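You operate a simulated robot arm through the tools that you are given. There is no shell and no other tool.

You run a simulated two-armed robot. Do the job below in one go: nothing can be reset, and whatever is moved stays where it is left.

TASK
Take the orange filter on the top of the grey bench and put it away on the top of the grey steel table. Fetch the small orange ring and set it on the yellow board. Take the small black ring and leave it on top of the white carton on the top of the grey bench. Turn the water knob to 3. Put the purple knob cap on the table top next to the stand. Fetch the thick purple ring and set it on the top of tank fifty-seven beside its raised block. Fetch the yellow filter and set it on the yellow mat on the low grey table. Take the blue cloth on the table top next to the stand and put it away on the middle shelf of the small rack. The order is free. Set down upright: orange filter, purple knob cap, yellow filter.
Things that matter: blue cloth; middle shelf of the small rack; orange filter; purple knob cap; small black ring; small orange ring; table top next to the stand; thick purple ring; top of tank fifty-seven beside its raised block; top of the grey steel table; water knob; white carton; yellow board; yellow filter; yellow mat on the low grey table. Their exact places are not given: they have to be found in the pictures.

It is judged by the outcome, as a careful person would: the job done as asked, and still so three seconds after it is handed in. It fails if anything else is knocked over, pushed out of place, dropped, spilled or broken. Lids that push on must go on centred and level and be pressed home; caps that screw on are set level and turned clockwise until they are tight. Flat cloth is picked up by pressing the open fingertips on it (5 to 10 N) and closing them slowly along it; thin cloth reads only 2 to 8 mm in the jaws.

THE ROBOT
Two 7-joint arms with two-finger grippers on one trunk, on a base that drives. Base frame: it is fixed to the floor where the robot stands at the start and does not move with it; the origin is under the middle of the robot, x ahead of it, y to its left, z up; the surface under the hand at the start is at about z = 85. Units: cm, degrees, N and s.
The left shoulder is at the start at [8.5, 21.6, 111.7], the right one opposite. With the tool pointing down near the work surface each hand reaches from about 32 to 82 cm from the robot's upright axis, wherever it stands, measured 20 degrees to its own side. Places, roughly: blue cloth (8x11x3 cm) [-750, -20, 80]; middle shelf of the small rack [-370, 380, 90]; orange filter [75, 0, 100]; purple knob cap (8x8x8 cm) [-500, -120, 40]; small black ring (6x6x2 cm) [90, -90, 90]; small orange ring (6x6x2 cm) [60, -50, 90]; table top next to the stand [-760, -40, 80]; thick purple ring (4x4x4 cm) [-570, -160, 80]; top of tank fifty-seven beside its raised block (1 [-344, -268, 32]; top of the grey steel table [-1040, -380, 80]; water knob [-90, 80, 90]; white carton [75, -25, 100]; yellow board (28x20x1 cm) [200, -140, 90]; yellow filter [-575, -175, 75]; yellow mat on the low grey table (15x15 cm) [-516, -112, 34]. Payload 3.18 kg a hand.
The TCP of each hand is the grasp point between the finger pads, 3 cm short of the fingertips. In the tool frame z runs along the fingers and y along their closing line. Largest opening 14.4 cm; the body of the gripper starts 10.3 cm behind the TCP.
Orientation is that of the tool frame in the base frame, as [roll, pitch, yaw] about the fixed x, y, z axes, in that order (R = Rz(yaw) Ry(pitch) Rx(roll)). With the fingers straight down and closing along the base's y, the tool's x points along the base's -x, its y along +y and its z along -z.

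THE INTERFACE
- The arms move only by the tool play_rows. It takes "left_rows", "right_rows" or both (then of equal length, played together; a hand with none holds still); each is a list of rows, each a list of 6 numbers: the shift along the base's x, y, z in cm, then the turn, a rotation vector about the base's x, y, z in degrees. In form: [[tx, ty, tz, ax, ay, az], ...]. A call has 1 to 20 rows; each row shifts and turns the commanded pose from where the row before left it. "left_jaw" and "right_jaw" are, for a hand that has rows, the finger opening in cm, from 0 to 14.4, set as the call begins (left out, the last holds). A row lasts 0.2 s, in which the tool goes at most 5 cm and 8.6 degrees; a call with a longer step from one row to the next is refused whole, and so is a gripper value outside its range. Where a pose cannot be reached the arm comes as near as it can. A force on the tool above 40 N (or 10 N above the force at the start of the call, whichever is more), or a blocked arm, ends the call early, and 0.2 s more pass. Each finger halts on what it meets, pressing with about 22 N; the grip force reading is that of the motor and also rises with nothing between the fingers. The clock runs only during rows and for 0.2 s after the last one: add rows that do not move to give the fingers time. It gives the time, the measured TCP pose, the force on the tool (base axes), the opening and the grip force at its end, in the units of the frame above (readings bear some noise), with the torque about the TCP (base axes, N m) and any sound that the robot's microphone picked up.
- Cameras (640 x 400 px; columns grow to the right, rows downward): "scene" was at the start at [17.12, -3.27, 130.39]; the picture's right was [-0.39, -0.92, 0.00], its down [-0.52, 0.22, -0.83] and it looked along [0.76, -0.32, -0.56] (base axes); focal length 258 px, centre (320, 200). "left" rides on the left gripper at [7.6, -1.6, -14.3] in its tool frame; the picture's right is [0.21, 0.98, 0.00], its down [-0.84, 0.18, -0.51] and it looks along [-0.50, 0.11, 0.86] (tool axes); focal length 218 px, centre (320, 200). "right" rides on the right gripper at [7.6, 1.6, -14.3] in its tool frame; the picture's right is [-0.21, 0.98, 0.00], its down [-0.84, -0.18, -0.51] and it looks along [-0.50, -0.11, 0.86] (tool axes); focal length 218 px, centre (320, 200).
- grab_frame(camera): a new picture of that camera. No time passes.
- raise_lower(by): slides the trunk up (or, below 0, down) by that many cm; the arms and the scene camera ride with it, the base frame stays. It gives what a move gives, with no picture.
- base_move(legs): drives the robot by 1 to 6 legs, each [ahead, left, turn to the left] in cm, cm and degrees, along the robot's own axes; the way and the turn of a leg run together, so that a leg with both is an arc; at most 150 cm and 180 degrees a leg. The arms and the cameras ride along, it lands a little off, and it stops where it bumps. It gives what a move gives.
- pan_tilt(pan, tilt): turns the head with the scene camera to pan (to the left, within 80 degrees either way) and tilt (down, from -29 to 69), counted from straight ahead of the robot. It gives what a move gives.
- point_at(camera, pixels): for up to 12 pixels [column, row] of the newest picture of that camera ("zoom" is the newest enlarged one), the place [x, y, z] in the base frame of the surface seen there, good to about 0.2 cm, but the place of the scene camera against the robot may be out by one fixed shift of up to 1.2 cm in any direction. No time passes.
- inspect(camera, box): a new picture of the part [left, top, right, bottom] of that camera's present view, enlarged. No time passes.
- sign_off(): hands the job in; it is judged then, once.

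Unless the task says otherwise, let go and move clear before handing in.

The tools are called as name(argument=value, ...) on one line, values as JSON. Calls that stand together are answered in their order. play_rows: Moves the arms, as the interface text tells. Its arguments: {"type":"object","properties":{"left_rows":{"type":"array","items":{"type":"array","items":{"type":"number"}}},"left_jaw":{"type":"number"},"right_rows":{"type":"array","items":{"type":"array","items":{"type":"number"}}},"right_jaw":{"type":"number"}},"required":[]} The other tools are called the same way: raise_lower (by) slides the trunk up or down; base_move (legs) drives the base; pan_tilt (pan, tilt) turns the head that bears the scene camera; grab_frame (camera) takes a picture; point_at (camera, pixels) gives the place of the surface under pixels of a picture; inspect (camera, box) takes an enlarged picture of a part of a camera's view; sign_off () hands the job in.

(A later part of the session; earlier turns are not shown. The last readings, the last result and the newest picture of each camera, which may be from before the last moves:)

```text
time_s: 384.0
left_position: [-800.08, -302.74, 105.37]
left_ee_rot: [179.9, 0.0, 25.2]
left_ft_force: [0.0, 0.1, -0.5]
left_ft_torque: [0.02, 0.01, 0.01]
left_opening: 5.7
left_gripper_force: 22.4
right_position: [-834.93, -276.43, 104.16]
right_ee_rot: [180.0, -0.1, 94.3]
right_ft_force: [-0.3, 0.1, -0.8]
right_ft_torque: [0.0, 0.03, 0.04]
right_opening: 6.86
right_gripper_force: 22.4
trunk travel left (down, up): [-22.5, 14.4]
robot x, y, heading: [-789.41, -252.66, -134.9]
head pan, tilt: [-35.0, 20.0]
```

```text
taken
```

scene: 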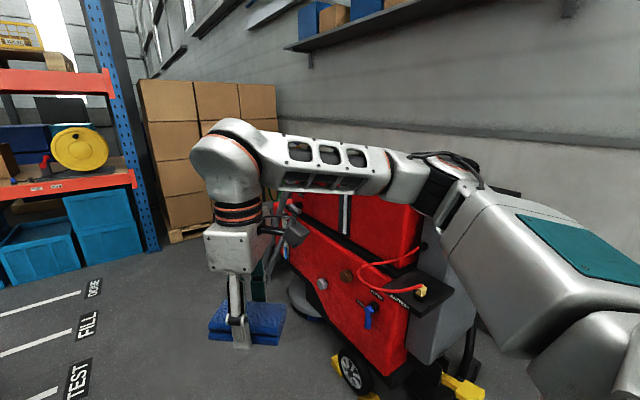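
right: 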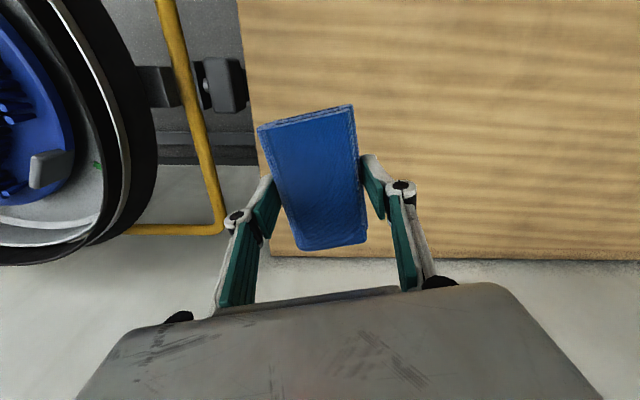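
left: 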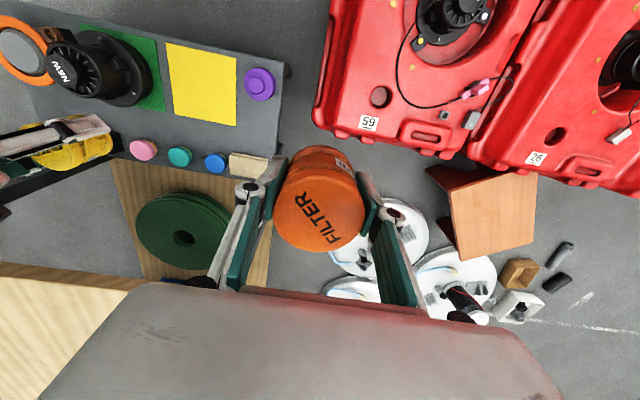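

point_at(camera="scene", pixels=[[400, 215], [330, 200], [345, 250], [430, 280], [465, 330], [350, 380], [290, 245], [265, 290], [300, 230], [440, 190], [250, 330], [500, 195]])

inspect(camera="scene", box=[190, 120, 530, 400])

```text
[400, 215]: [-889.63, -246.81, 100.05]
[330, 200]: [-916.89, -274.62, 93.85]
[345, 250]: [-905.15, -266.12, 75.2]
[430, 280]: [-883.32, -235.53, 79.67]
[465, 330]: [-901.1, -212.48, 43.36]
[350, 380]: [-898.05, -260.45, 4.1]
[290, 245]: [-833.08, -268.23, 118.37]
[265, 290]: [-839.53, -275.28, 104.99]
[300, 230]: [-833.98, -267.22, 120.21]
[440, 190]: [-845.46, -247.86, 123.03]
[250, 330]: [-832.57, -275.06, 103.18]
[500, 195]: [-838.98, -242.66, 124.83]
```

```text
1.43 times, centred on (360, 260) of scene
```

zoom: 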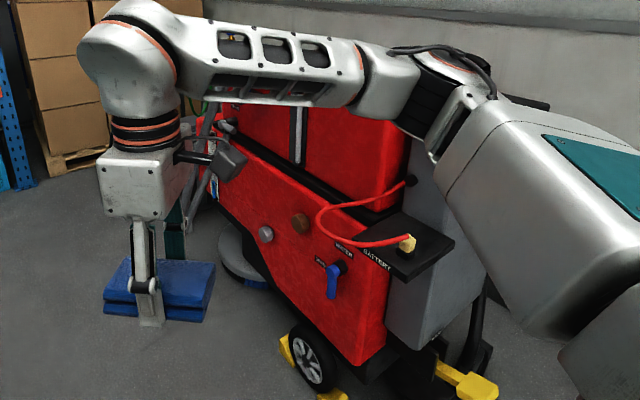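

The elbow clears the red machine by over 20 cm. I shift right 8 cm and continue 150 cm.

base_move(legs=[[0, -8, 0], [145, 0, 0]])

pan_tilt(pan=-45, tilt=30)

grab_frame(camera="scene")

pan_tilt(pan=0, tilt=25)

grab_frame(camera="scene")

```text
time_s: 392.3
left_position: [-910.43, -400.91, 105.29]
left_ee_rot: [179.8, 0.0, 24.5]
left_ft_force: [0.3, 0.9, -0.1]
left_ft_torque: [0.0, 0.02, 0.01]
left_opening: 5.71
left_gripper_force: 21.9
right_position: [-945.02, -374.06, 104.03]
right_ee_rot: [-180.0, -0.2, 93.5]
right_ft_force: [-0.1, 0.4, -1.3]
right_ft_torque: [0.02, 0.0, 0.02]
right_opening: 6.91
right_gripper_force: 22.0
trunk travel left (down, up): [-22.5, 14.4]
robot x, y, heading: [-899.52, -350.42, -135.6]
head pan, tilt: [-35.0, 20.0]
```

```text
time_s: 393.0
left_position: [-910.56, -400.93, 105.19]
left_ee_rot: [179.8, 0.1, 24.5]
left_ft_force: [-0.5, 0.5, -0.5]
left_ft_torque: [0.05, -0.02, -0.02]
left_opening: 5.7
left_gripper_force: 22.1
right_position: [-944.99, -374.23, 104.08]
right_ee_rot: [-180.0, -0.2, 93.6]
right_ft_force: [0.0, -0.1, -1.0]
right_ft_torque: [0.0, 0.0, 0.01]
right_opening: 6.92
right_gripper_force: 22.4
trunk travel left (down, up): [-22.5, 14.4]
robot x, y, heading: [-899.45, -350.68, -135.3]
head pan, tilt: [-45.0, 30.0]
```

```text
taken
```

scene: 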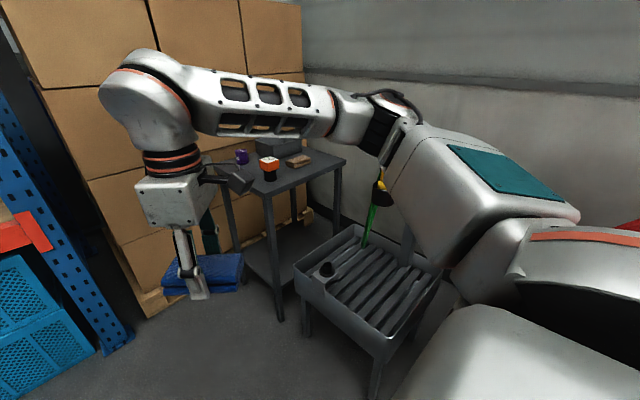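

```text
time_s: 394.1
left_position: [-910.55, -400.85, 105.25]
left_ee_rot: [179.8, 0.2, 24.5]
left_ft_force: [-0.7, 0.1, -0.8]
left_ft_torque: [0.0, 0.0, -0.02]
left_opening: 5.67
left_gripper_force: 22.3
right_position: [-945.08, -374.17, 104.05]
right_ee_rot: [180.0, -0.1, 93.6]
right_ft_force: [-0.7, -0.3, -0.3]
right_ft_torque: [-0.01, 0.02, -0.02]
right_opening: 6.93
right_gripper_force: 21.8
trunk travel left (down, up): [-22.5, 14.4]
robot x, y, heading: [-899.43, -350.66, -135.4]
head pan, tilt: [0.0, 25.0]
```

```text
taken
```

scene: 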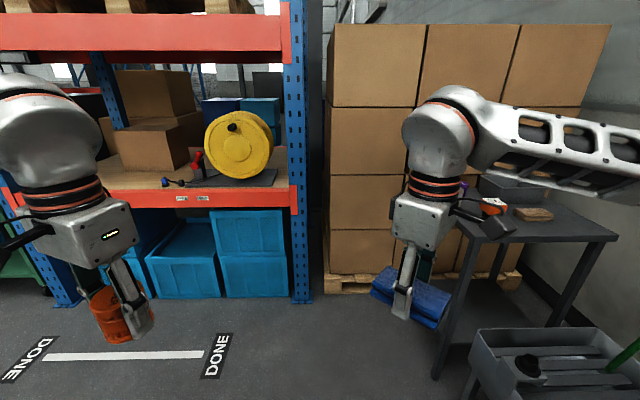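

The dark grey steel table with several small items is at right, next to a drain cart. I pan to it and measure.

pan_tilt(pan=-38, tilt=30)

grab_frame(camera="scene")

inspect(camera="scene", box=[190, 130, 470, 330])

point_at(camera="zoom", pixels=[[235, 170], [290, 195], [320, 190], [400, 140], [260, 110], [300, 110], [340, 110], [340, 160], [300, 290], [500, 330], [560, 240], [350, 360]])

```text
time_s: 395.2
left_position: [-910.6, -400.93, 105.25]
left_ee_rot: [179.7, 0.1, 24.5]
left_ft_force: [0.9, 0.6, -0.6]
left_ft_torque: [-0.01, 0.02, 0.03]
left_opening: 5.7
left_gripper_force: 22.2
right_position: [-945.0, -374.23, 104.14]
right_ee_rot: [179.9, -0.1, 93.6]
right_ft_force: [-0.4, 0.3, 0.0]
right_ft_torque: [0.0, 0.04, 0.0]
right_opening: 6.88
right_gripper_force: 21.6
trunk travel left (down, up): [-22.5, 14.4]
robot x, y, heading: [-899.3, -350.46, -135.7]
head pan, tilt: [-38.0, 30.0]
```

```text
taken
```

scene: 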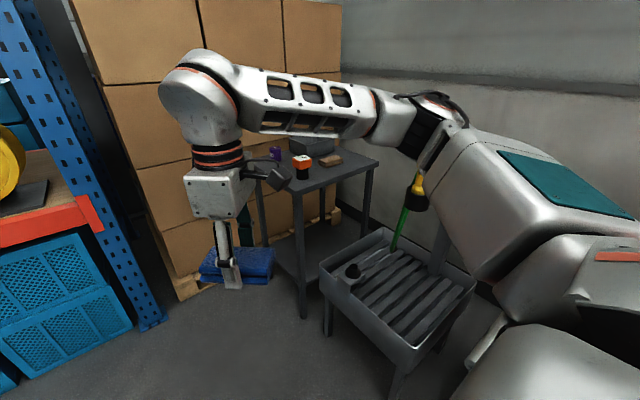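

```text
2.00 times, centred on (330, 230) of scene
```

zoom: 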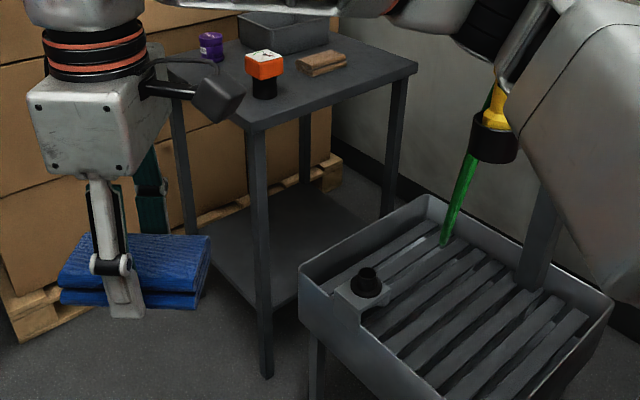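

```text
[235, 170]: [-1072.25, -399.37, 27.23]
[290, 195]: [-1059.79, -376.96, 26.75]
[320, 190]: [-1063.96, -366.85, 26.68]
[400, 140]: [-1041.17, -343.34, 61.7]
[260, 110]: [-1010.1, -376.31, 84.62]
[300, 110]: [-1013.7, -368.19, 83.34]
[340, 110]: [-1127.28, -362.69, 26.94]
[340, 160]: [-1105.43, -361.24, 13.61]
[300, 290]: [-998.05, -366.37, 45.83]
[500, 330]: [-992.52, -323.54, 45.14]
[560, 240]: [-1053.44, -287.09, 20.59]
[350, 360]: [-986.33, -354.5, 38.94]
```

point_at(camera="scene", pixels=[[148, 320], [178, 295], [60, 320], [195, 250], [320, 190], [375, 163], [315, 180], [330, 172], [274, 153], [305, 140], [330, 160], [262, 165]])

```text
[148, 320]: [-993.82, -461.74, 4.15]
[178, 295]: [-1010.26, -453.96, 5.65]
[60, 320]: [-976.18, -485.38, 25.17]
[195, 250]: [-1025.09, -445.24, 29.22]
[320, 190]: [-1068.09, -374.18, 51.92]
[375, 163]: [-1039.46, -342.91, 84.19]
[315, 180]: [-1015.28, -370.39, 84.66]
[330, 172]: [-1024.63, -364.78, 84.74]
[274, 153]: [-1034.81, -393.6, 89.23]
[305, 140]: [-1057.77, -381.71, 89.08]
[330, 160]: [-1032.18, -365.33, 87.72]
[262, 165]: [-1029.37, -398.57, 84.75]
```

The table top is at z 84.7, with its near corner at (-1010,-376). Boxes and a rack stand to the left, so I choose a pose near (-950,-381), heading 157°, which keeps the left elbow clear. I drive there in steps.

base_move(legs=[[57, 0, 0], [0, -13, 0], [0, 0, -67]])

pan_tilt(pan=15, tilt=40)

grab_frame(camera="scene")

grab_frame(camera="left")

```text
time_s: 402.8
left_position: [-999.7, -390.93, 105.36]
left_ee_rot: [179.7, 0.1, -42.5]
left_ft_force: [-0.1, -1.2, -0.9]
left_ft_torque: [-0.01, 0.0, -0.02]
left_opening: 5.71
left_gripper_force: 22.0
right_position: [-988.34, -348.61, 104.23]
right_ee_rot: [180.0, -0.1, 26.7]
right_ft_force: [1.2, 0.6, -0.6]
right_ft_torque: [-0.03, -0.02, -0.02]
right_opening: 6.9
right_gripper_force: 22.1
trunk travel left (down, up): [-22.5, 14.4]
robot x, y, heading: [-949.22, -381.64, 157.6]
head pan, tilt: [-38.0, 30.0]
```

```text
time_s: 404.0
left_position: [-999.65, -390.75, 105.34]
left_ee_rot: [179.8, 0.1, -42.6]
left_ft_force: [0.9, 0.6, 0.0]
left_ft_torque: [-0.05, 0.0, -0.02]
left_opening: 5.68
left_gripper_force: 22.2
right_position: [-988.45, -348.64, 104.14]
right_ee_rot: [180.0, -0.2, 26.6]
right_ft_force: [0.2, -0.3, 0.0]
right_ft_torque: [-0.01, -0.05, -0.03]
right_opening: 6.91
right_gripper_force: 21.5
trunk travel left (down, up): [-22.5, 14.4]
robot x, y, heading: [-949.11, -381.37, 157.5]
head pan, tilt: [15.0, 40.0]
```

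```text
taken
```

scene: 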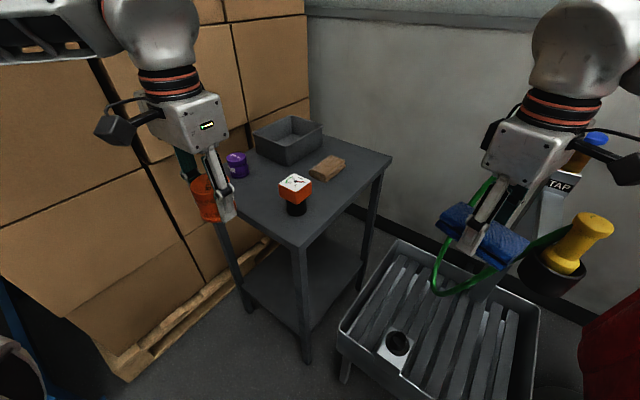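

```text
taken
```

left: 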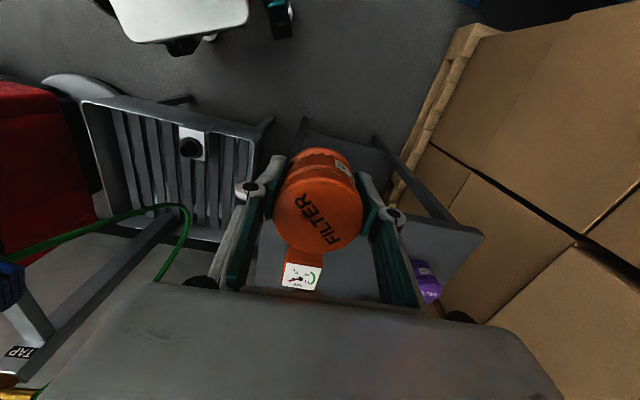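

The steel table is clear in view: meter at (295,190), wood block at (328,167), purple jar at (237,165), and free space around (260,205) and (335,200). I measure these.

point_at(camera="scene", pixels=[[300, 245], [388, 158], [255, 205], [262, 195], [335, 200], [295, 208], [295, 182], [237, 165], [328, 165], [245, 190], [240, 200], [315, 215]])

inspect(camera="scene", box=[190, 100, 410, 270])

point_at(camera="left", pixels=[[470, 232], [380, 185], [345, 250], [420, 240], [400, 260], [425, 275], [300, 255], [355, 275]])

```text
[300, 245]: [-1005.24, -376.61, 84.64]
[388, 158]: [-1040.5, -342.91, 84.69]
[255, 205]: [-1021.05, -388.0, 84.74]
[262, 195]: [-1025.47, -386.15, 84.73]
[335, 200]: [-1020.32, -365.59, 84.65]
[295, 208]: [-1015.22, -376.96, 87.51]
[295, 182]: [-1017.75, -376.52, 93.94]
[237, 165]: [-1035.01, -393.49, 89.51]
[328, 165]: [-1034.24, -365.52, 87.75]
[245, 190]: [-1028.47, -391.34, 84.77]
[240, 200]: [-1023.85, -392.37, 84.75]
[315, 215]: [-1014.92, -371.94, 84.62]
```

```text
2.35 times, centred on (300, 185) of scene
```

zoom: 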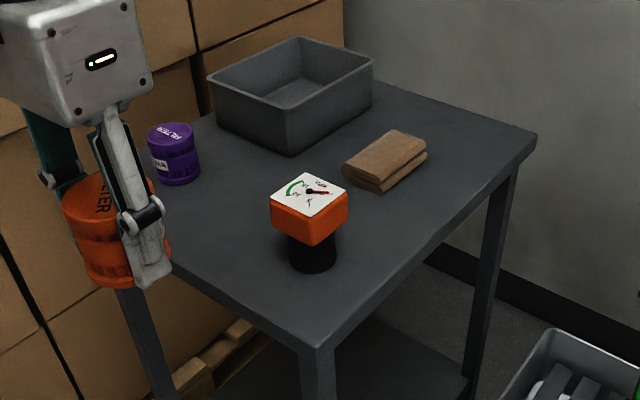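

```text
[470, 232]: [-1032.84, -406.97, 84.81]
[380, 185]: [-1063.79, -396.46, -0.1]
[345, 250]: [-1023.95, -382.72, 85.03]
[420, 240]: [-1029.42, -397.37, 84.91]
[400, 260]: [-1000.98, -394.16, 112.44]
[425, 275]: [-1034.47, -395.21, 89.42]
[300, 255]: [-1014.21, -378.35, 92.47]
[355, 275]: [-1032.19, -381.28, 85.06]
```

Table corners are (-1005,-377), (-1040,-343) and (-1033,-407). A spot at (-1027,-384.5) is at least 12 cm from the meter and the purple jar. I move the left hand over it.

play_rows(left_rows=[[-3.9, 0.9, 0, 0, 0, 0], [-3.9, 0.9, 0, 0, 0, 0], [-3.9, 0.9, -1, 0, 0, 0], [-3.9, 0.9, -1.5, 0, 0, 0], [-3.9, 0.9, -1.5, 0, 0, 0], [-3.9, 0.9, -1.5, 0, 0, 0], [-3.9, 0.9, -1.5, 0, 0, 0], [0, 0, -2, 0, 0, 0], [0, 0, 0, 0, 0, 0]])

grab_frame(camera="left")

grab_frame(camera="scene")

```text
time_s: 406.0
left_position: [-1001.37, -391.21, 101.94]
left_ee_rot: [179.8, 0.2, -42.5]
left_ft_force: [-0.1, 0.8, -0.5]
left_ft_torque: [0.01, 0.02, 0.02]
left_opening: 5.72
left_gripper_force: 22.0
left hand out of reach, approached as far as the arm can: row 1, 2, 3, 4, 5, 6, 7
right_position: [-988.51, -348.7, 104.22]
right_ee_rot: [-179.9, -0.1, 26.7]
right_ft_force: [0.5, -0.9, -0.2]
right_ft_torque: [0.01, -0.02, 0.0]
right_opening: 6.88
right_gripper_force: 21.5
trunk travel left (down, up): [-22.5, 14.4]
robot x, y, heading: [-949.2, -381.41, 157.6]
head pan, tilt: [15.0, 40.0]
```

```text
taken
```

left: 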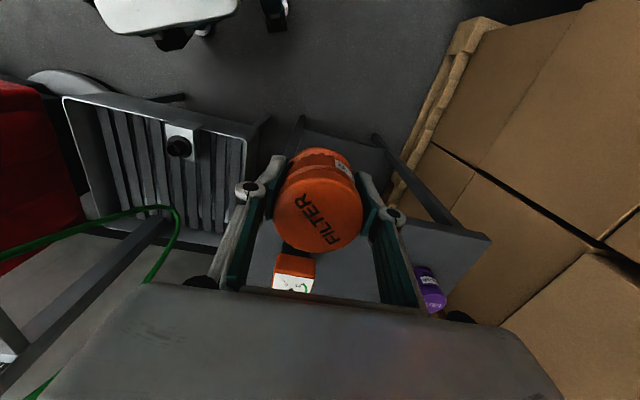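

```text
taken
```

scene: 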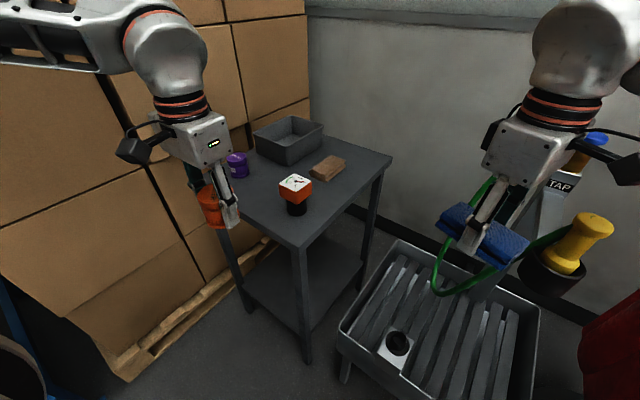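

The left arm is stuck at its wrist limit, so I apply the mirror-image relief and turn the hand -40°, then move again.

play_rows(left_rows=[[0, 0, 0, 0, 0, -8], [0, 0, 0, 0, 0, -8], [0, 0, 0, 0, 0, -8], [0, 0, 0, 0, 0, -8], [0, 0, 0, 0, 0, -8], [-3.6, 0.9, 0, 0, 0, 0], [-3.6, 0.9, 0, 0, 0, 0], [-3.6, 0.9, -0.5, 0, 0, 0], [-3.6, 0.9, -0.5, 0, 0, 0], [-3.6, 0.9, -0.5, 0, 0, 0], [-3.6, 0.9, -0.5, 0, 0, 0], [-3.6, 0.9, -0.5, 0, 0, 0], [0, 0, 0, 0, 0, 0]])

grab_frame(camera="left")

grab_frame(camera="scene")

```text
time_s: 408.8
left_position: [-997.66, -389.96, 91.88]
left_ee_rot: [177.3, 2.4, -68.4]
left_ft_force: [0.5, -0.4, -0.8]
left_ft_torque: [0.02, -0.03, 0.01]
left_opening: 5.7
left_gripper_force: 21.9
left hand out of reach, approached as far as the arm can: row 1, 2, 3, 4, 5, 6, 7, 8, 9, 10, 11, 12
right_position: [-988.41, -348.75, 104.13]
right_ee_rot: [-179.9, -0.2, 26.6]
right_ft_force: [0.5, -0.2, -0.4]
right_ft_torque: [-0.04, -0.01, 0.01]
right_opening: 6.87
right_gripper_force: 21.9
trunk travel left (down, up): [-22.5, 14.4]
robot x, y, heading: [-948.99, -381.44, 157.6]
head pan, tilt: [15.0, 40.0]
```

```text
taken
```

left: 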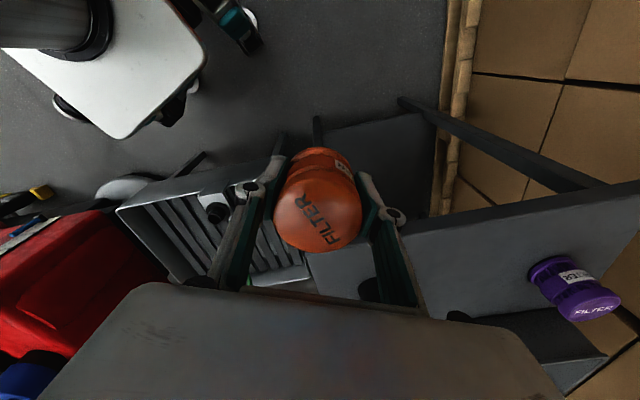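

```text
taken
```

scene: 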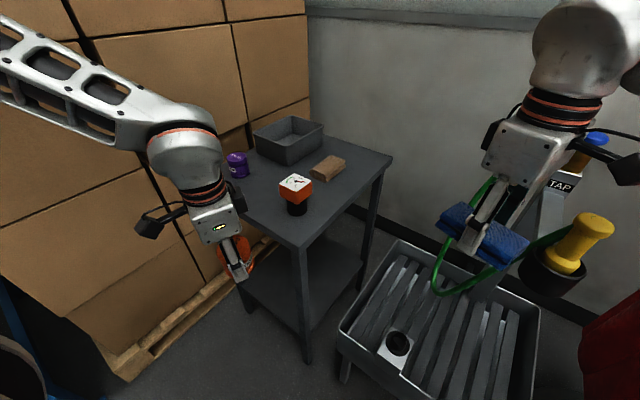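

That turn made it worse, so the limit lies the other way. The hand sank to z 92 but touches nothing. I raise it and turn it back positively.

play_rows(left_rows=[[0, 0, 3, 0, 0, 6], [0, 0, 3, 0, 0, 6], [0, 0, 2, 0, 0, 7], [0, 0, 2, 0, 0, 7], [0, 0, 0, 0, 0, 0]])

play_rows(left_rows=[[0, 0, 0, 0, 0, 7], [0, 0, 0, 0, 0, 7], [0, 0, 0, 0, 0, 7], [0, 0, 0, 0, 0, 0]])

```text
time_s: 410.0
left_position: [-997.84, -390.13, 101.69]
left_ee_rot: [177.5, 2.5, -42.5]
left_ft_force: [0.2, -0.2, -0.5]
left_ft_torque: [0.0, -0.02, 0.02]
left_opening: 5.69
left_gripper_force: 21.9
right_position: [-988.54, -348.78, 104.13]
right_ee_rot: [-180.0, -0.2, 26.7]
right_ft_force: [0.7, -0.2, -1.0]
right_ft_torque: [-0.01, -0.01, -0.02]
right_opening: 6.89
right_gripper_force: 21.5
trunk travel left (down, up): [-22.5, 14.4]
robot x, y, heading: [-949.22, -381.55, 157.2]
head pan, tilt: [15.0, 40.0]
```

```text
time_s: 411.0
left_position: [-997.78, -390.11, 101.71]
left_ee_rot: [177.4, 2.5, -21.5]
left_ft_force: [0.3, 0.2, -0.5]
left_ft_torque: [0.0, 0.0, 0.0]
left_opening: 5.69
left_gripper_force: 21.9
right_position: [-988.5, -348.72, 104.06]
right_ee_rot: [179.9, -0.1, 26.7]
right_ft_force: [-0.6, 0.2, -0.5]
right_ft_torque: [-0.02, 0.04, -0.01]
right_opening: 6.92
right_gripper_force: 22.0
trunk travel left (down, up): [-22.5, 14.4]
robot x, y, heading: [-948.82, -381.49, 157.5]
head pan, tilt: [15.0, 40.0]
```

The left arm is free again. I level it, turn a further +16° and move toward the spot.

play_rows(left_rows=[[0, 0, 0, 0.75, -1.64, 8], [0, 0, 0, 0.75, -1.64, 8], [-3.7, 0.7, 0, 0, 0, 0], [-3.7, 0.7, 0, 0, 0, 0], [-3.7, 0.7, 0, 0, 0, 0], [-3.7, 0.7, 0, 0, 0, 0], [0, 0, 0, 0, 0, 0]])

grab_frame(camera="left")

```text
time_s: 412.6
left_position: [-1012.54, -387.29, 101.73]
left_ee_rot: [179.7, -0.4, -5.7]
left_ft_force: [0.4, -1.4, -1.4]
left_ft_torque: [0.01, 0.07, 0.01]
left_opening: 5.69
left_gripper_force: 22.2
right_position: [-988.37, -348.75, 104.07]
right_ee_rot: [-179.8, -0.1, 26.8]
right_ft_force: [0.1, -0.5, 0.1]
right_ft_torque: [0.01, 0.01, -0.02]
right_opening: 6.91
right_gripper_force: 22.0
trunk travel left (down, up): [-22.5, 14.4]
robot x, y, heading: [-949.08, -381.68, 157.3]
head pan, tilt: [15.0, 40.0]
```

```text
taken
```

left: 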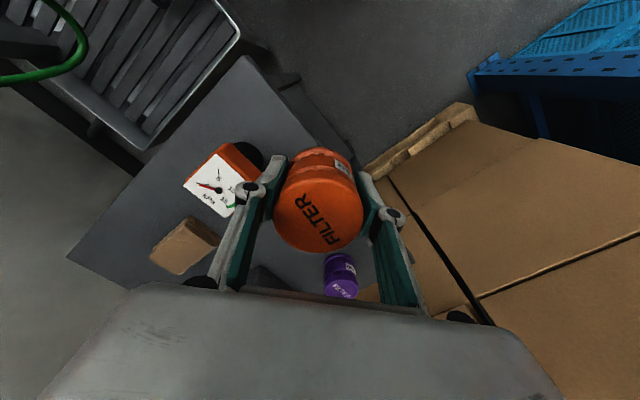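

play_rows(left_rows=[[-3.6, 0.7, -0.5, 0, 0, 0], [-3.6, 0.7, -0.5, 0, 0, 0], [-3.6, 0.7, -1, 0, 0, 0], [-3.6, 0.7, -1, 0, 0, 0], [0, 0, -2, 0, 0, 0], [0, 0, 0, 0, 0, 0]])

grab_frame(camera="left")

grab_frame(camera="scene")

```text
time_s: 414.0
left_position: [-1027.07, -384.5, 96.71]
left_ee_rot: [179.6, -0.4, -5.6]
left_ft_force: [0.0, 0.6, 0.5]
left_ft_torque: [-0.01, 0.0, 0.02]
left_opening: 5.67
left_gripper_force: 21.8
right_position: [-988.34, -348.66, 104.05]
right_ee_rot: [-179.9, -0.1, 26.6]
right_ft_force: [0.4, -0.7, -0.5]
right_ft_torque: [0.0, -0.02, 0.0]
right_opening: 6.9
right_gripper_force: 21.6
trunk travel left (down, up): [-22.5, 14.4]
robot x, y, heading: [-948.91, -381.47, 157.3]
head pan, tilt: [15.0, 40.0]
```

```text
taken
```

left: 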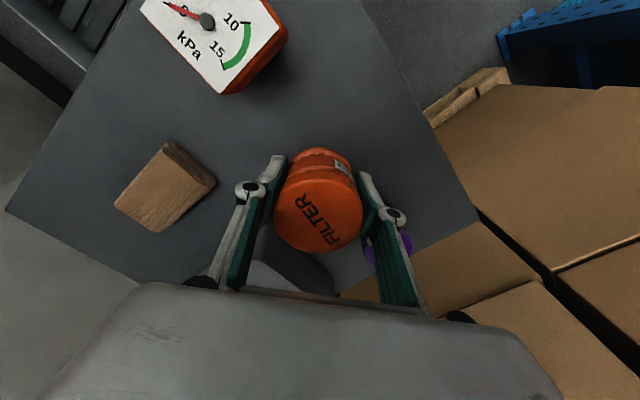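

```text
taken
```

scene: 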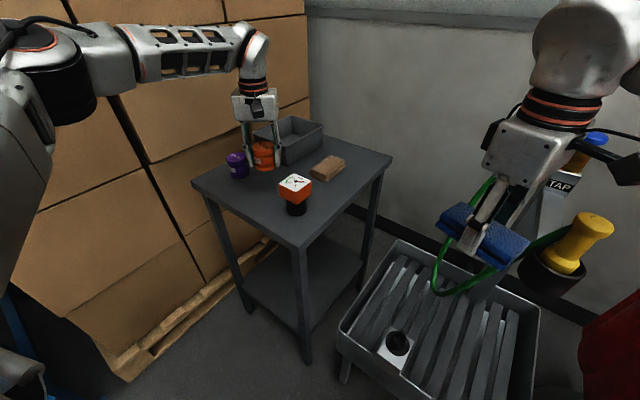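

The hand is over the spot, between the jar and the meter. I check the left elbow's clearance from the boxes before lowering.

point_at(camera="scene", pixels=[[50, 95], [90, 90], [20, 130], [110, 150], [130, 60], [263, 150], [237, 160], [296, 182], [254, 165]])

```text
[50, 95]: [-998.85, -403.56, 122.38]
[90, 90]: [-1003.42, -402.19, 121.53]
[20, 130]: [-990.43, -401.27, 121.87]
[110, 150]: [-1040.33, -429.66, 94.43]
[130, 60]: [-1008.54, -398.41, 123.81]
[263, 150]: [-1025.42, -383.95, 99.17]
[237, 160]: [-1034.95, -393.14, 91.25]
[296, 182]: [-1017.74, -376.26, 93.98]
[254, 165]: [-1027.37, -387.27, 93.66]
```

The elbow has plenty of room. I shift half a centimetre and lower to just above the table.

play_rows(left_rows=[[0.5, 0.5, -2.5, 0, 0, 0], [0, 0, -2.5, 0, 0, 0], [0, 0, -2, 0, 0, 0], [0, 0, 0, 0, 0, 0]])

inspect(camera="scene", box=[190, 80, 340, 230])

play_rows(left_rows=[[0, 0, -0.5, 0, 0, 0], [0, 0, -0.3, 0, 0, 0], [0, 0, 0, 0, 0, 0]])

```text
time_s: 415.0
left_position: [-1026.47, -383.97, 89.82]
left_ee_rot: [179.7, -0.3, -5.7]
left_ft_force: [0.2, -1.0, -1.3]
left_ft_torque: [0.06, 0.01, -0.01]
left_opening: 5.7
left_gripper_force: 22.1
right_position: [-988.5, -348.73, 104.17]
right_ee_rot: [-179.9, -0.1, 26.7]
right_ft_force: [-0.5, 0.1, -0.5]
right_ft_torque: [0.0, 0.03, -0.01]
right_opening: 6.9
right_gripper_force: 22.7
trunk travel left (down, up): [-22.5, 14.4]
robot x, y, heading: [-948.81, -381.12, 157.6]
head pan, tilt: [15.0, 40.0]
```

```text
2.67 times, centred on (265, 155) of scene
```

zoom: 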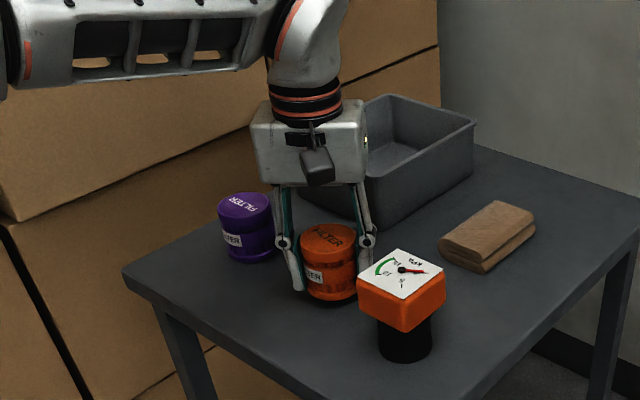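

```text
time_s: 415.8
left_position: [-1026.46, -384.07, 88.82]
left_ee_rot: [179.8, -0.3, -5.6]
left_ft_force: [0.4, 0.1, 0.2]
left_ft_torque: [-0.02, 0.03, -0.01]
left_opening: 5.7
left_gripper_force: 22.4
right_position: [-988.39, -348.71, 104.15]
right_ee_rot: [-179.9, -0.1, 26.6]
right_ft_force: [-0.2, 0.8, -0.6]
right_ft_torque: [-0.03, 0.03, 0.0]
right_opening: 6.9
right_gripper_force: 22.6
trunk travel left (down, up): [-22.5, 14.4]
robot x, y, heading: [-948.77, -381.7, 157.2]
head pan, tilt: [15.0, 40.0]
```

play_rows(left_rows=[[0, 0, -0.2, 0, 0, 0], [0, 0, -0.15, 0, 0, 0], [0, 0, 0, 0, 0, 0]])

```text
time_s: 416.6
left_position: [-1026.44, -383.95, 88.71]
left_ee_rot: [179.7, -0.1, -5.6]
left_ft_force: [0.6, -1.6, 11.6]
left_ft_torque: [0.13, 0.23, 0.03]
left_opening: 5.67
left_gripper_force: 22.0
right_position: [-988.28, -348.78, 104.13]
right_ee_rot: [-180.0, -0.1, 26.6]
right_ft_force: [0.3, 0.0, -0.8]
right_ft_torque: [-0.02, 0.01, 0.0]
right_opening: 6.91
right_gripper_force: 22.3
trunk travel left (down, up): [-22.5, 14.4]
robot x, y, heading: [-948.96, -381.59, 157.6]
head pan, tilt: [15.0, 40.0]
```

Contact is 11.6 N. I open and lift clear.

play_rows(left_rows=[[0, 0, 0, 0, 0, 0], [0, 0, 0, 0, 0, 0], [0, 0, 0, 0, 0, 0]], left_jaw=7.8)

play_rows(left_rows=[[0, 0, 2, 0, 0, 0], [0, 0, 3, 0, 0, 0], [0, 0, 3, 0, 0, 0], [0, 0, 3, 0, 0, 0], [0, 0, 2, 0, 0, 0], [3.6, -0.7, 1, 0, 0, 0], [3.6, -0.7, 1, 0, 0, 0], [3.6, -0.7, 1, 0, 0, 0], [3.6, -0.7, 1, 0, 0, 0], [3.6, -0.7, 0, 0, 0, 0], [3.6, -0.7, 0, 0, 0, 0], [0, 0, 0, 0, 0, 0]])

grab_frame(camera="scene")

inspect(camera="scene", box=[180, 100, 400, 260])

```text
time_s: 417.4
left_position: [-1026.46, -384.07, 88.54]
left_ee_rot: [179.7, -0.5, -5.6]
left_ft_force: [0.3, 0.5, 0.1]
left_ft_torque: [-0.01, 0.01, 0.01]
left_opening: 7.78
left_gripper_force: 0.3
right_position: [-988.55, -348.75, 104.18]
right_ee_rot: [-180.0, -0.1, 26.8]
right_ft_force: [1.8, 0.9, -0.8]
right_ft_torque: [0.02, -0.02, 0.0]
right_opening: 6.89
right_gripper_force: 22.1
trunk travel left (down, up): [-22.5, 14.4]
robot x, y, heading: [-948.78, -381.5, 157.4]
head pan, tilt: [15.0, 40.0]
```

```text
time_s: 420.0
left_position: [-1004.74, -388.25, 104.74]
left_ee_rot: [179.6, -0.4, -5.7]
left_ft_force: [-0.6, -0.1, -0.7]
left_ft_torque: [-0.02, 0.01, 0.01]
left_opening: 7.81
left_gripper_force: 0.0
left hand out of reach, approached as far as the arm can: row 5
right_position: [-988.51, -348.67, 104.1]
right_ee_rot: [-180.0, -0.2, 26.8]
right_ft_force: [0.1, -0.8, 0.1]
right_ft_torque: [-0.01, 0.01, -0.02]
right_opening: 6.89
right_gripper_force: 22.3
trunk travel left (down, up): [-22.5, 14.4]
robot x, y, heading: [-949.17, -381.75, 157.8]
head pan, tilt: [15.0, 40.0]
```

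```text
taken
```

scene: 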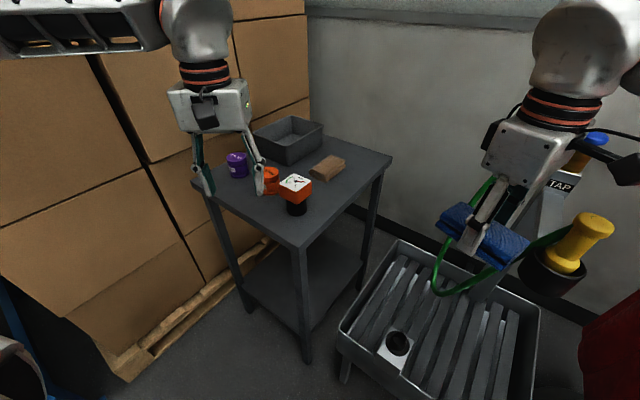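

```text
2.50 times, centred on (290, 180) of scene
```

zoom: 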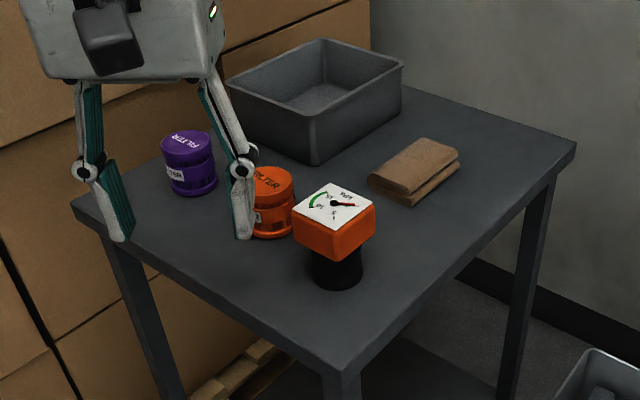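

The orange filter stands upright on the steel table, clear of its neighbours. Next is the thick purple ring, so I drive back the way I came to the wooden table.

base_move(legs=[[0, 0, 67], [0, 13, 0], [-57, 0, 0], [-145, 0, 0], [0, 8, 0]])

base_move(legs=[[-150, 0, 0], [-57, 0, 0]])

pan_tilt(pan=60, tilt=35)

grab_frame(camera="scene")

```text
time_s: 435.3
left_position: [-805.44, -310.07, 104.76]
left_ee_rot: [179.7, -0.4, 60.1]
left_ft_force: [0.7, 0.3, 0.0]
left_ft_torque: [0.06, 0.04, 0.01]
left_opening: 7.81
left_gripper_force: 0.0
right_position: [-834.73, -279.05, 104.23]
right_ee_rot: [-179.9, -0.2, 92.3]
right_ft_force: [0.2, -0.2, -0.4]
right_ft_torque: [-0.02, 0.01, -0.03]
right_opening: 6.9
right_gripper_force: 22.0
trunk travel left (down, up): [-22.5, 14.4]
robot x, y, heading: [-788.46, -256.51, -136.9]
head pan, tilt: [15.0, 40.0]
```

```text
time_s: 445.6
left_position: [-654.05, -170.09, 104.67]
left_ee_rot: [179.7, -0.3, 58.5]
left_ft_force: [0.1, 0.3, 0.3]
left_ft_torque: [0.02, 0.01, -0.01]
left_opening: 7.8
left_gripper_force: 0.1
right_position: [-682.51, -138.44, 104.24]
right_ee_rot: [-179.9, -0.1, 90.9]
right_ft_force: [-0.2, 0.4, -0.5]
right_ft_torque: [0.02, 0.01, 0.03]
right_opening: 6.9
right_gripper_force: 21.6
trunk travel left (down, up): [-22.5, 14.4]
robot x, y, heading: [-635.86, -117.03, -138.0]
head pan, tilt: [15.0, 40.0]
```

```text
time_s: 446.7
left_position: [-654.19, -170.14, 104.86]
left_ee_rot: [179.7, -0.4, 58.6]
left_ft_force: [0.5, -0.7, 0.6]
left_ft_torque: [0.0, -0.02, -0.02]
left_opening: 7.82
left_gripper_force: 0.0
right_position: [-682.62, -138.26, 104.08]
right_ee_rot: [-180.0, -0.3, 91.0]
right_ft_force: [0.8, 0.0, -0.1]
right_ft_torque: [0.01, 0.01, 0.04]
right_opening: 6.87
right_gripper_force: 22.0
trunk travel left (down, up): [-22.5, 14.4]
robot x, y, heading: [-635.77, -117.13, -138.3]
head pan, tilt: [60.0, 35.0]
```

```text
taken
```

scene: 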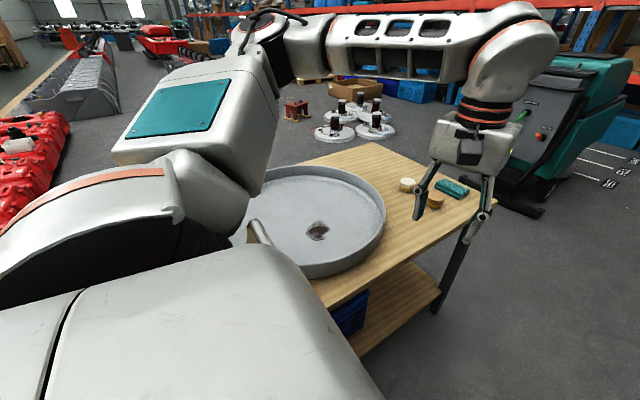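

I am 34 cm from the wooden table, so I step 10 cm away, turn to face it and measure the ring.

base_move(legs=[[0, -10, 0], [0, 0, 93]])

pan_tilt(pan=15, tilt=42)

grab_frame(camera="scene")

grab_frame(camera="left")

```text
time_s: 452.1
left_position: [-588.64, -125.51, 104.79]
left_ee_rot: [179.7, -0.3, 151.2]
left_ft_force: [-0.8, -1.0, -0.1]
left_ft_torque: [0.0, 0.01, -0.01]
left_opening: 7.81
left_gripper_force: 0.1
right_position: [-618.97, -155.5, 104.13]
right_ee_rot: [-180.0, -0.2, -176.6]
right_ft_force: [0.4, 0.6, 0.0]
right_ft_torque: [-0.01, 0.01, 0.03]
right_opening: 6.87
right_gripper_force: 22.0
trunk travel left (down, up): [-22.5, 14.4]
robot x, y, heading: [-642.3, -109.76, -45.7]
head pan, tilt: [60.0, 35.0]
```

```text
time_s: 453.2
left_position: [-588.52, -125.63, 104.85]
left_ee_rot: [179.5, -0.3, 151.2]
left_ft_force: [0.7, 0.1, -0.5]
left_ft_torque: [-0.04, -0.01, -0.01]
left_opening: 7.8
left_gripper_force: 0.1
right_position: [-618.93, -155.4, 104.17]
right_ee_rot: [-180.0, -0.2, -176.5]
right_ft_force: [0.6, 0.4, -0.3]
right_ft_torque: [-0.01, 0.01, -0.03]
right_opening: 6.9
right_gripper_force: 22.5
trunk travel left (down, up): [-22.5, 14.4]
robot x, y, heading: [-642.62, -109.77, -45.4]
head pan, tilt: [15.0, 42.0]
```

```text
taken
```

scene: 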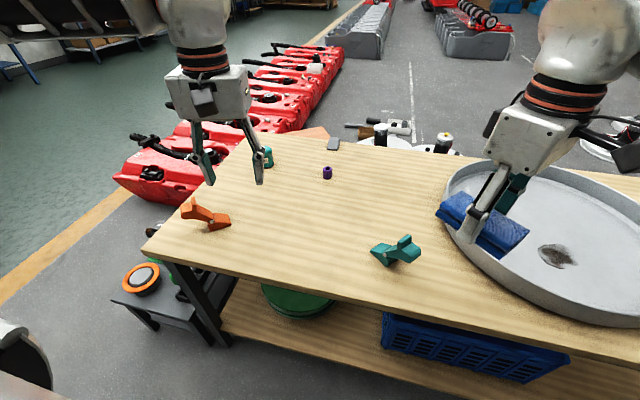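

```text
taken
```

left: 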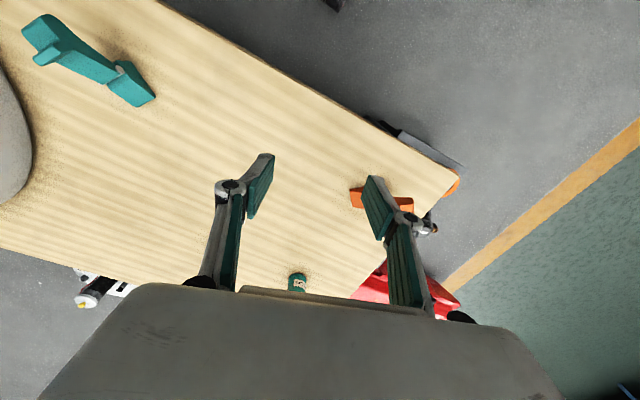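

The ring at (327,172) is about 87 cm ahead and 18 cm left. I drive 16 cm closer.

base_move(legs=[[16, 0, 0.5]])

grab_frame(camera="scene")

inspect(camera="scene", box=[260, 130, 400, 260])

```text
time_s: 454.7
left_position: [-577.35, -136.51, 104.69]
left_ee_rot: [179.6, -0.4, 151.6]
left_ft_force: [0.2, -0.3, 0.0]
left_ft_torque: [0.04, 0.04, -0.03]
left_opening: 7.83
left_gripper_force: 0.1
right_position: [-607.71, -166.38, 103.98]
right_ee_rot: [180.0, -0.2, -176.2]
right_ft_force: [0.5, -0.1, -0.2]
right_ft_torque: [0.05, 0.01, 0.04]
right_opening: 6.87
right_gripper_force: 21.9
trunk travel left (down, up): [-22.5, 14.4]
robot x, y, heading: [-631.35, -121.18, -45.1]
head pan, tilt: [15.0, 42.0]
```

```text
taken
```

scene: 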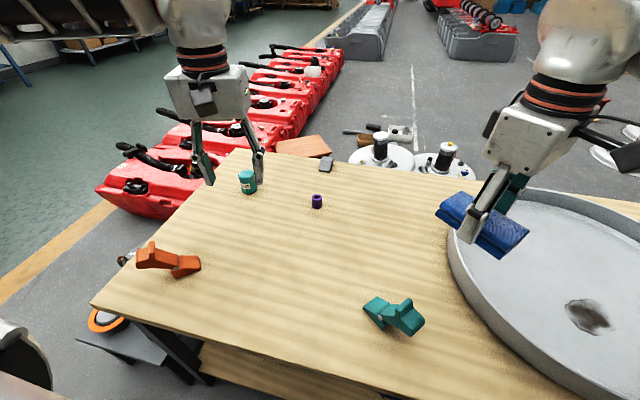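

```text
3.08 times, centred on (330, 195) of scene
```

zoom: 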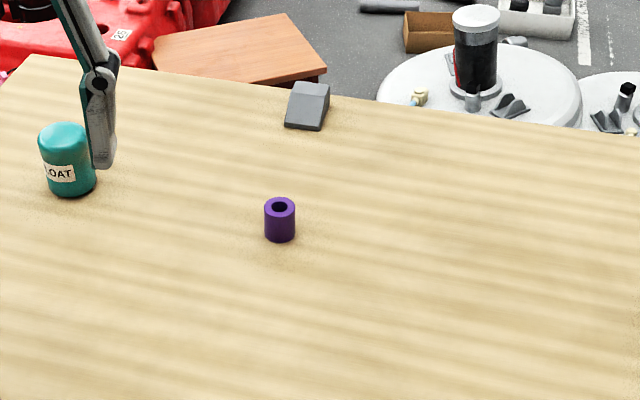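

play_rows(left_rows=[[1.48, -3.7, -1, 0, 0, 0], [1.48, -3.7, -1, 0, 0, 0], [1.48, -3.7, -1, 0, 0, 0], [1.48, -3.7, -1, 0, 0, 0], [1.48, -3.7, -2, 0, 0, 0], [1.48, -3.7, -2, 0, 0, 0], [0, 0, 0, 0, 0, 0]], left_jaw=6.5)

grab_frame(camera="left")

inspect(camera="left", box=[250, 80, 390, 200])

```text
time_s: 456.3
left_position: [-568.51, -158.51, 96.48]
left_ee_rot: [179.8, -0.4, 151.6]
left_ft_force: [1.2, -0.1, 0.4]
left_ft_torque: [0.01, -0.03, -0.03]
left_opening: 6.52
left_gripper_force: 0.1
right_position: [-607.79, -166.33, 104.34]
right_ee_rot: [-179.9, -0.1, -176.2]
right_ft_force: [0.8, 0.2, -0.3]
right_ft_torque: [-0.03, -0.01, 0.0]
right_opening: 6.89
right_gripper_force: 22.1
trunk travel left (down, up): [-22.5, 14.4]
robot x, y, heading: [-631.5, -121.07, -45.3]
head pan, tilt: [15.0, 42.0]
```

```text
taken
```

left: 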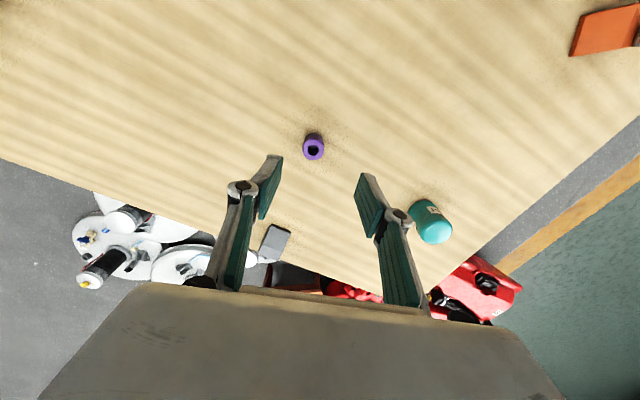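

```text
3.33 times, centred on (320, 140) of left
```

zoom: 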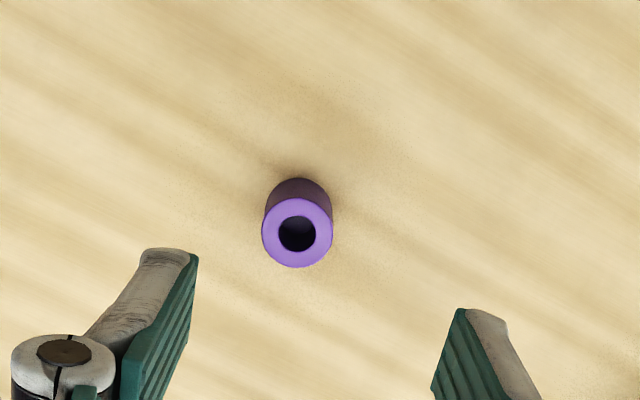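

point_at(camera="zoom", pixels=[[270, 232], [324, 232], [297, 207], [297, 259], [297, 233], [300, 185]])

```text
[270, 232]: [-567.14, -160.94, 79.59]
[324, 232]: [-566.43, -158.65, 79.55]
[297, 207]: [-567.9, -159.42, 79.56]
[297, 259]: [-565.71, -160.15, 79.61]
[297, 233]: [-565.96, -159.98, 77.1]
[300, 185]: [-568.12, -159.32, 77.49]
```

The ring centre is (-566.8,-159.8), top 79.6, about 3.2 cm across. I centre and lower to z 79.3.

play_rows(left_rows=[[0.85, -0.65, -3, 0, 0, 0], [0.85, -0.65, -3, 0, 0, 0], [0, 0, -4, 0, 0, 0], [0, 0, -4, 0, 0, 0], [0, 0, -2, 0, 0, 0], [0, 0, -1, 0, 0, 0], [0, 0, 0, 0, 0, 0]])

grab_frame(camera="left")

```text
time_s: 457.9
left_position: [-567.05, -159.86, 79.75]
left_ee_rot: [179.7, -0.3, 151.6]
left_ft_force: [-0.1, 0.7, -0.3]
left_ft_torque: [0.03, 0.01, 0.0]
left_opening: 6.51
left_gripper_force: 0.0
right_position: [-607.77, -166.39, 104.11]
right_ee_rot: [179.9, -0.1, -176.2]
right_ft_force: [-0.2, -1.1, -0.8]
right_ft_torque: [0.03, 0.02, 0.0]
right_opening: 6.92
right_gripper_force: 21.7
trunk travel left (down, up): [-22.5, 14.4]
robot x, y, heading: [-631.23, -121.1, -45.6]
head pan, tilt: [15.0, 42.0]
```

```text
taken
```

left: 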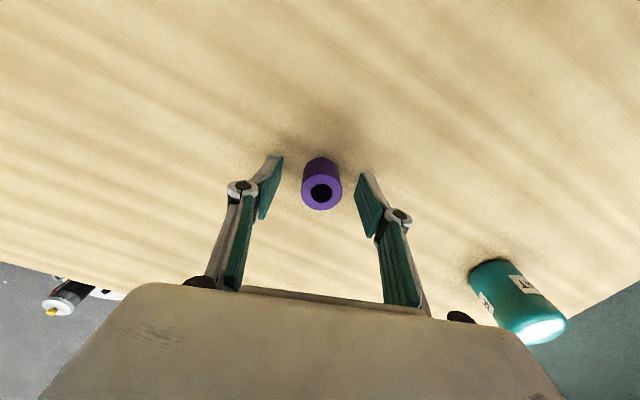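

The ring sits centrally between the pads. I lower 0.5 cm, close and lift.

play_rows(left_rows=[[0.1, 0, -0.5, 0, 0, 0], [0, 0, 0, 0, 0, 0]])

play_rows(left_rows=[[0, 0, 0, 0, 0, 0], [0, 0, 0, 0, 0, 0], [0, 0, 0, 0, 0, 0], [0, 0, 0, 0, 0, 0]], left_jaw=1.8)

play_rows(left_rows=[[0, 0, 2, 0, 0, 0], [0, 0, 4, 0, 0, 0], [0, 0, 4, 0, 0, 0], [0, 0, 4, 0, 0, 0], [0, 0, 4, 0, 0, 0], [-1, 1, 3, 0, 0, 0], [-3, 3, 1, 0, 0, 0], [-3, 3, 1, 0, 0, 0], [-3, 3, 0, 0, 0, 0], [-3, 3, 0, 0, 0, 0], [0, 0, 0, 0, 0, 0]])

grab_frame(camera="left")

```text
time_s: 458.5
left_position: [-566.86, -159.99, 79.28]
left_ee_rot: [179.7, -0.4, 151.6]
left_ft_force: [-0.1, 1.1, -1.2]
left_ft_torque: [-0.02, 0.01, -0.02]
left_opening: 6.51
left_gripper_force: 0.1
right_position: [-607.65, -166.48, 104.17]
right_ee_rot: [180.0, -0.1, -176.3]
right_ft_force: [1.4, 0.4, -1.0]
right_ft_torque: [-0.01, 0.03, -0.02]
right_opening: 6.9
right_gripper_force: 22.4
trunk travel left (down, up): [-22.5, 14.4]
robot x, y, heading: [-631.26, -120.59, -45.4]
head pan, tilt: [15.0, 42.0]
```

```text
time_s: 459.5
left_position: [-566.88, -160.1, 79.32]
left_ee_rot: [179.8, -0.4, 151.7]
left_ft_force: [1.0, -0.1, -1.2]
left_ft_torque: [0.01, -0.03, -0.01]
left_opening: 2.98
left_gripper_force: 22.1
right_position: [-607.76, -166.38, 104.13]
right_ee_rot: [-180.0, 0.0, -176.2]
right_ft_force: [0.4, 0.7, -0.1]
right_ft_torque: [0.0, 0.01, 0.03]
right_opening: 6.91
right_gripper_force: 22.9
trunk travel left (down, up): [-22.5, 14.4]
robot x, y, heading: [-631.24, -120.89, -45.2]
head pan, tilt: [15.0, 42.0]
```

```text
time_s: 461.9
left_position: [-579.68, -146.87, 102.16]
left_ee_rot: [179.6, -0.3, 151.6]
left_ft_force: [0.3, -1.1, -0.6]
left_ft_torque: [0.02, 0.02, 0.02]
left_opening: 2.98
left_gripper_force: 21.6
right_position: [-607.7, -166.53, 104.12]
right_ee_rot: [180.0, -0.1, -176.3]
right_ft_force: [-0.1, -0.5, -0.4]
right_ft_torque: [0.0, 0.0, 0.01]
right_opening: 6.91
right_gripper_force: 22.8
trunk travel left (down, up): [-22.5, 14.4]
robot x, y, heading: [-631.06, -121.04, -45.3]
head pan, tilt: [15.0, 42.0]
```

```text
taken
```

left: 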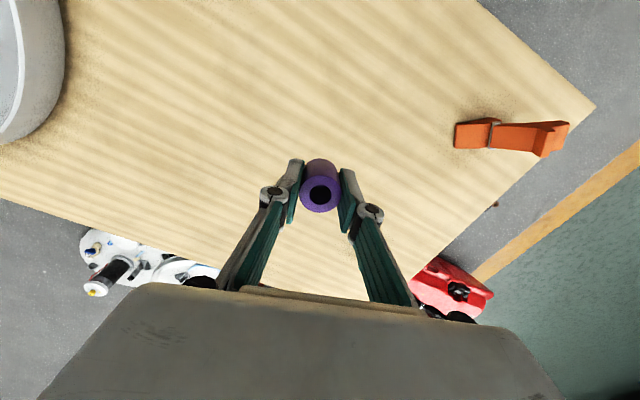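

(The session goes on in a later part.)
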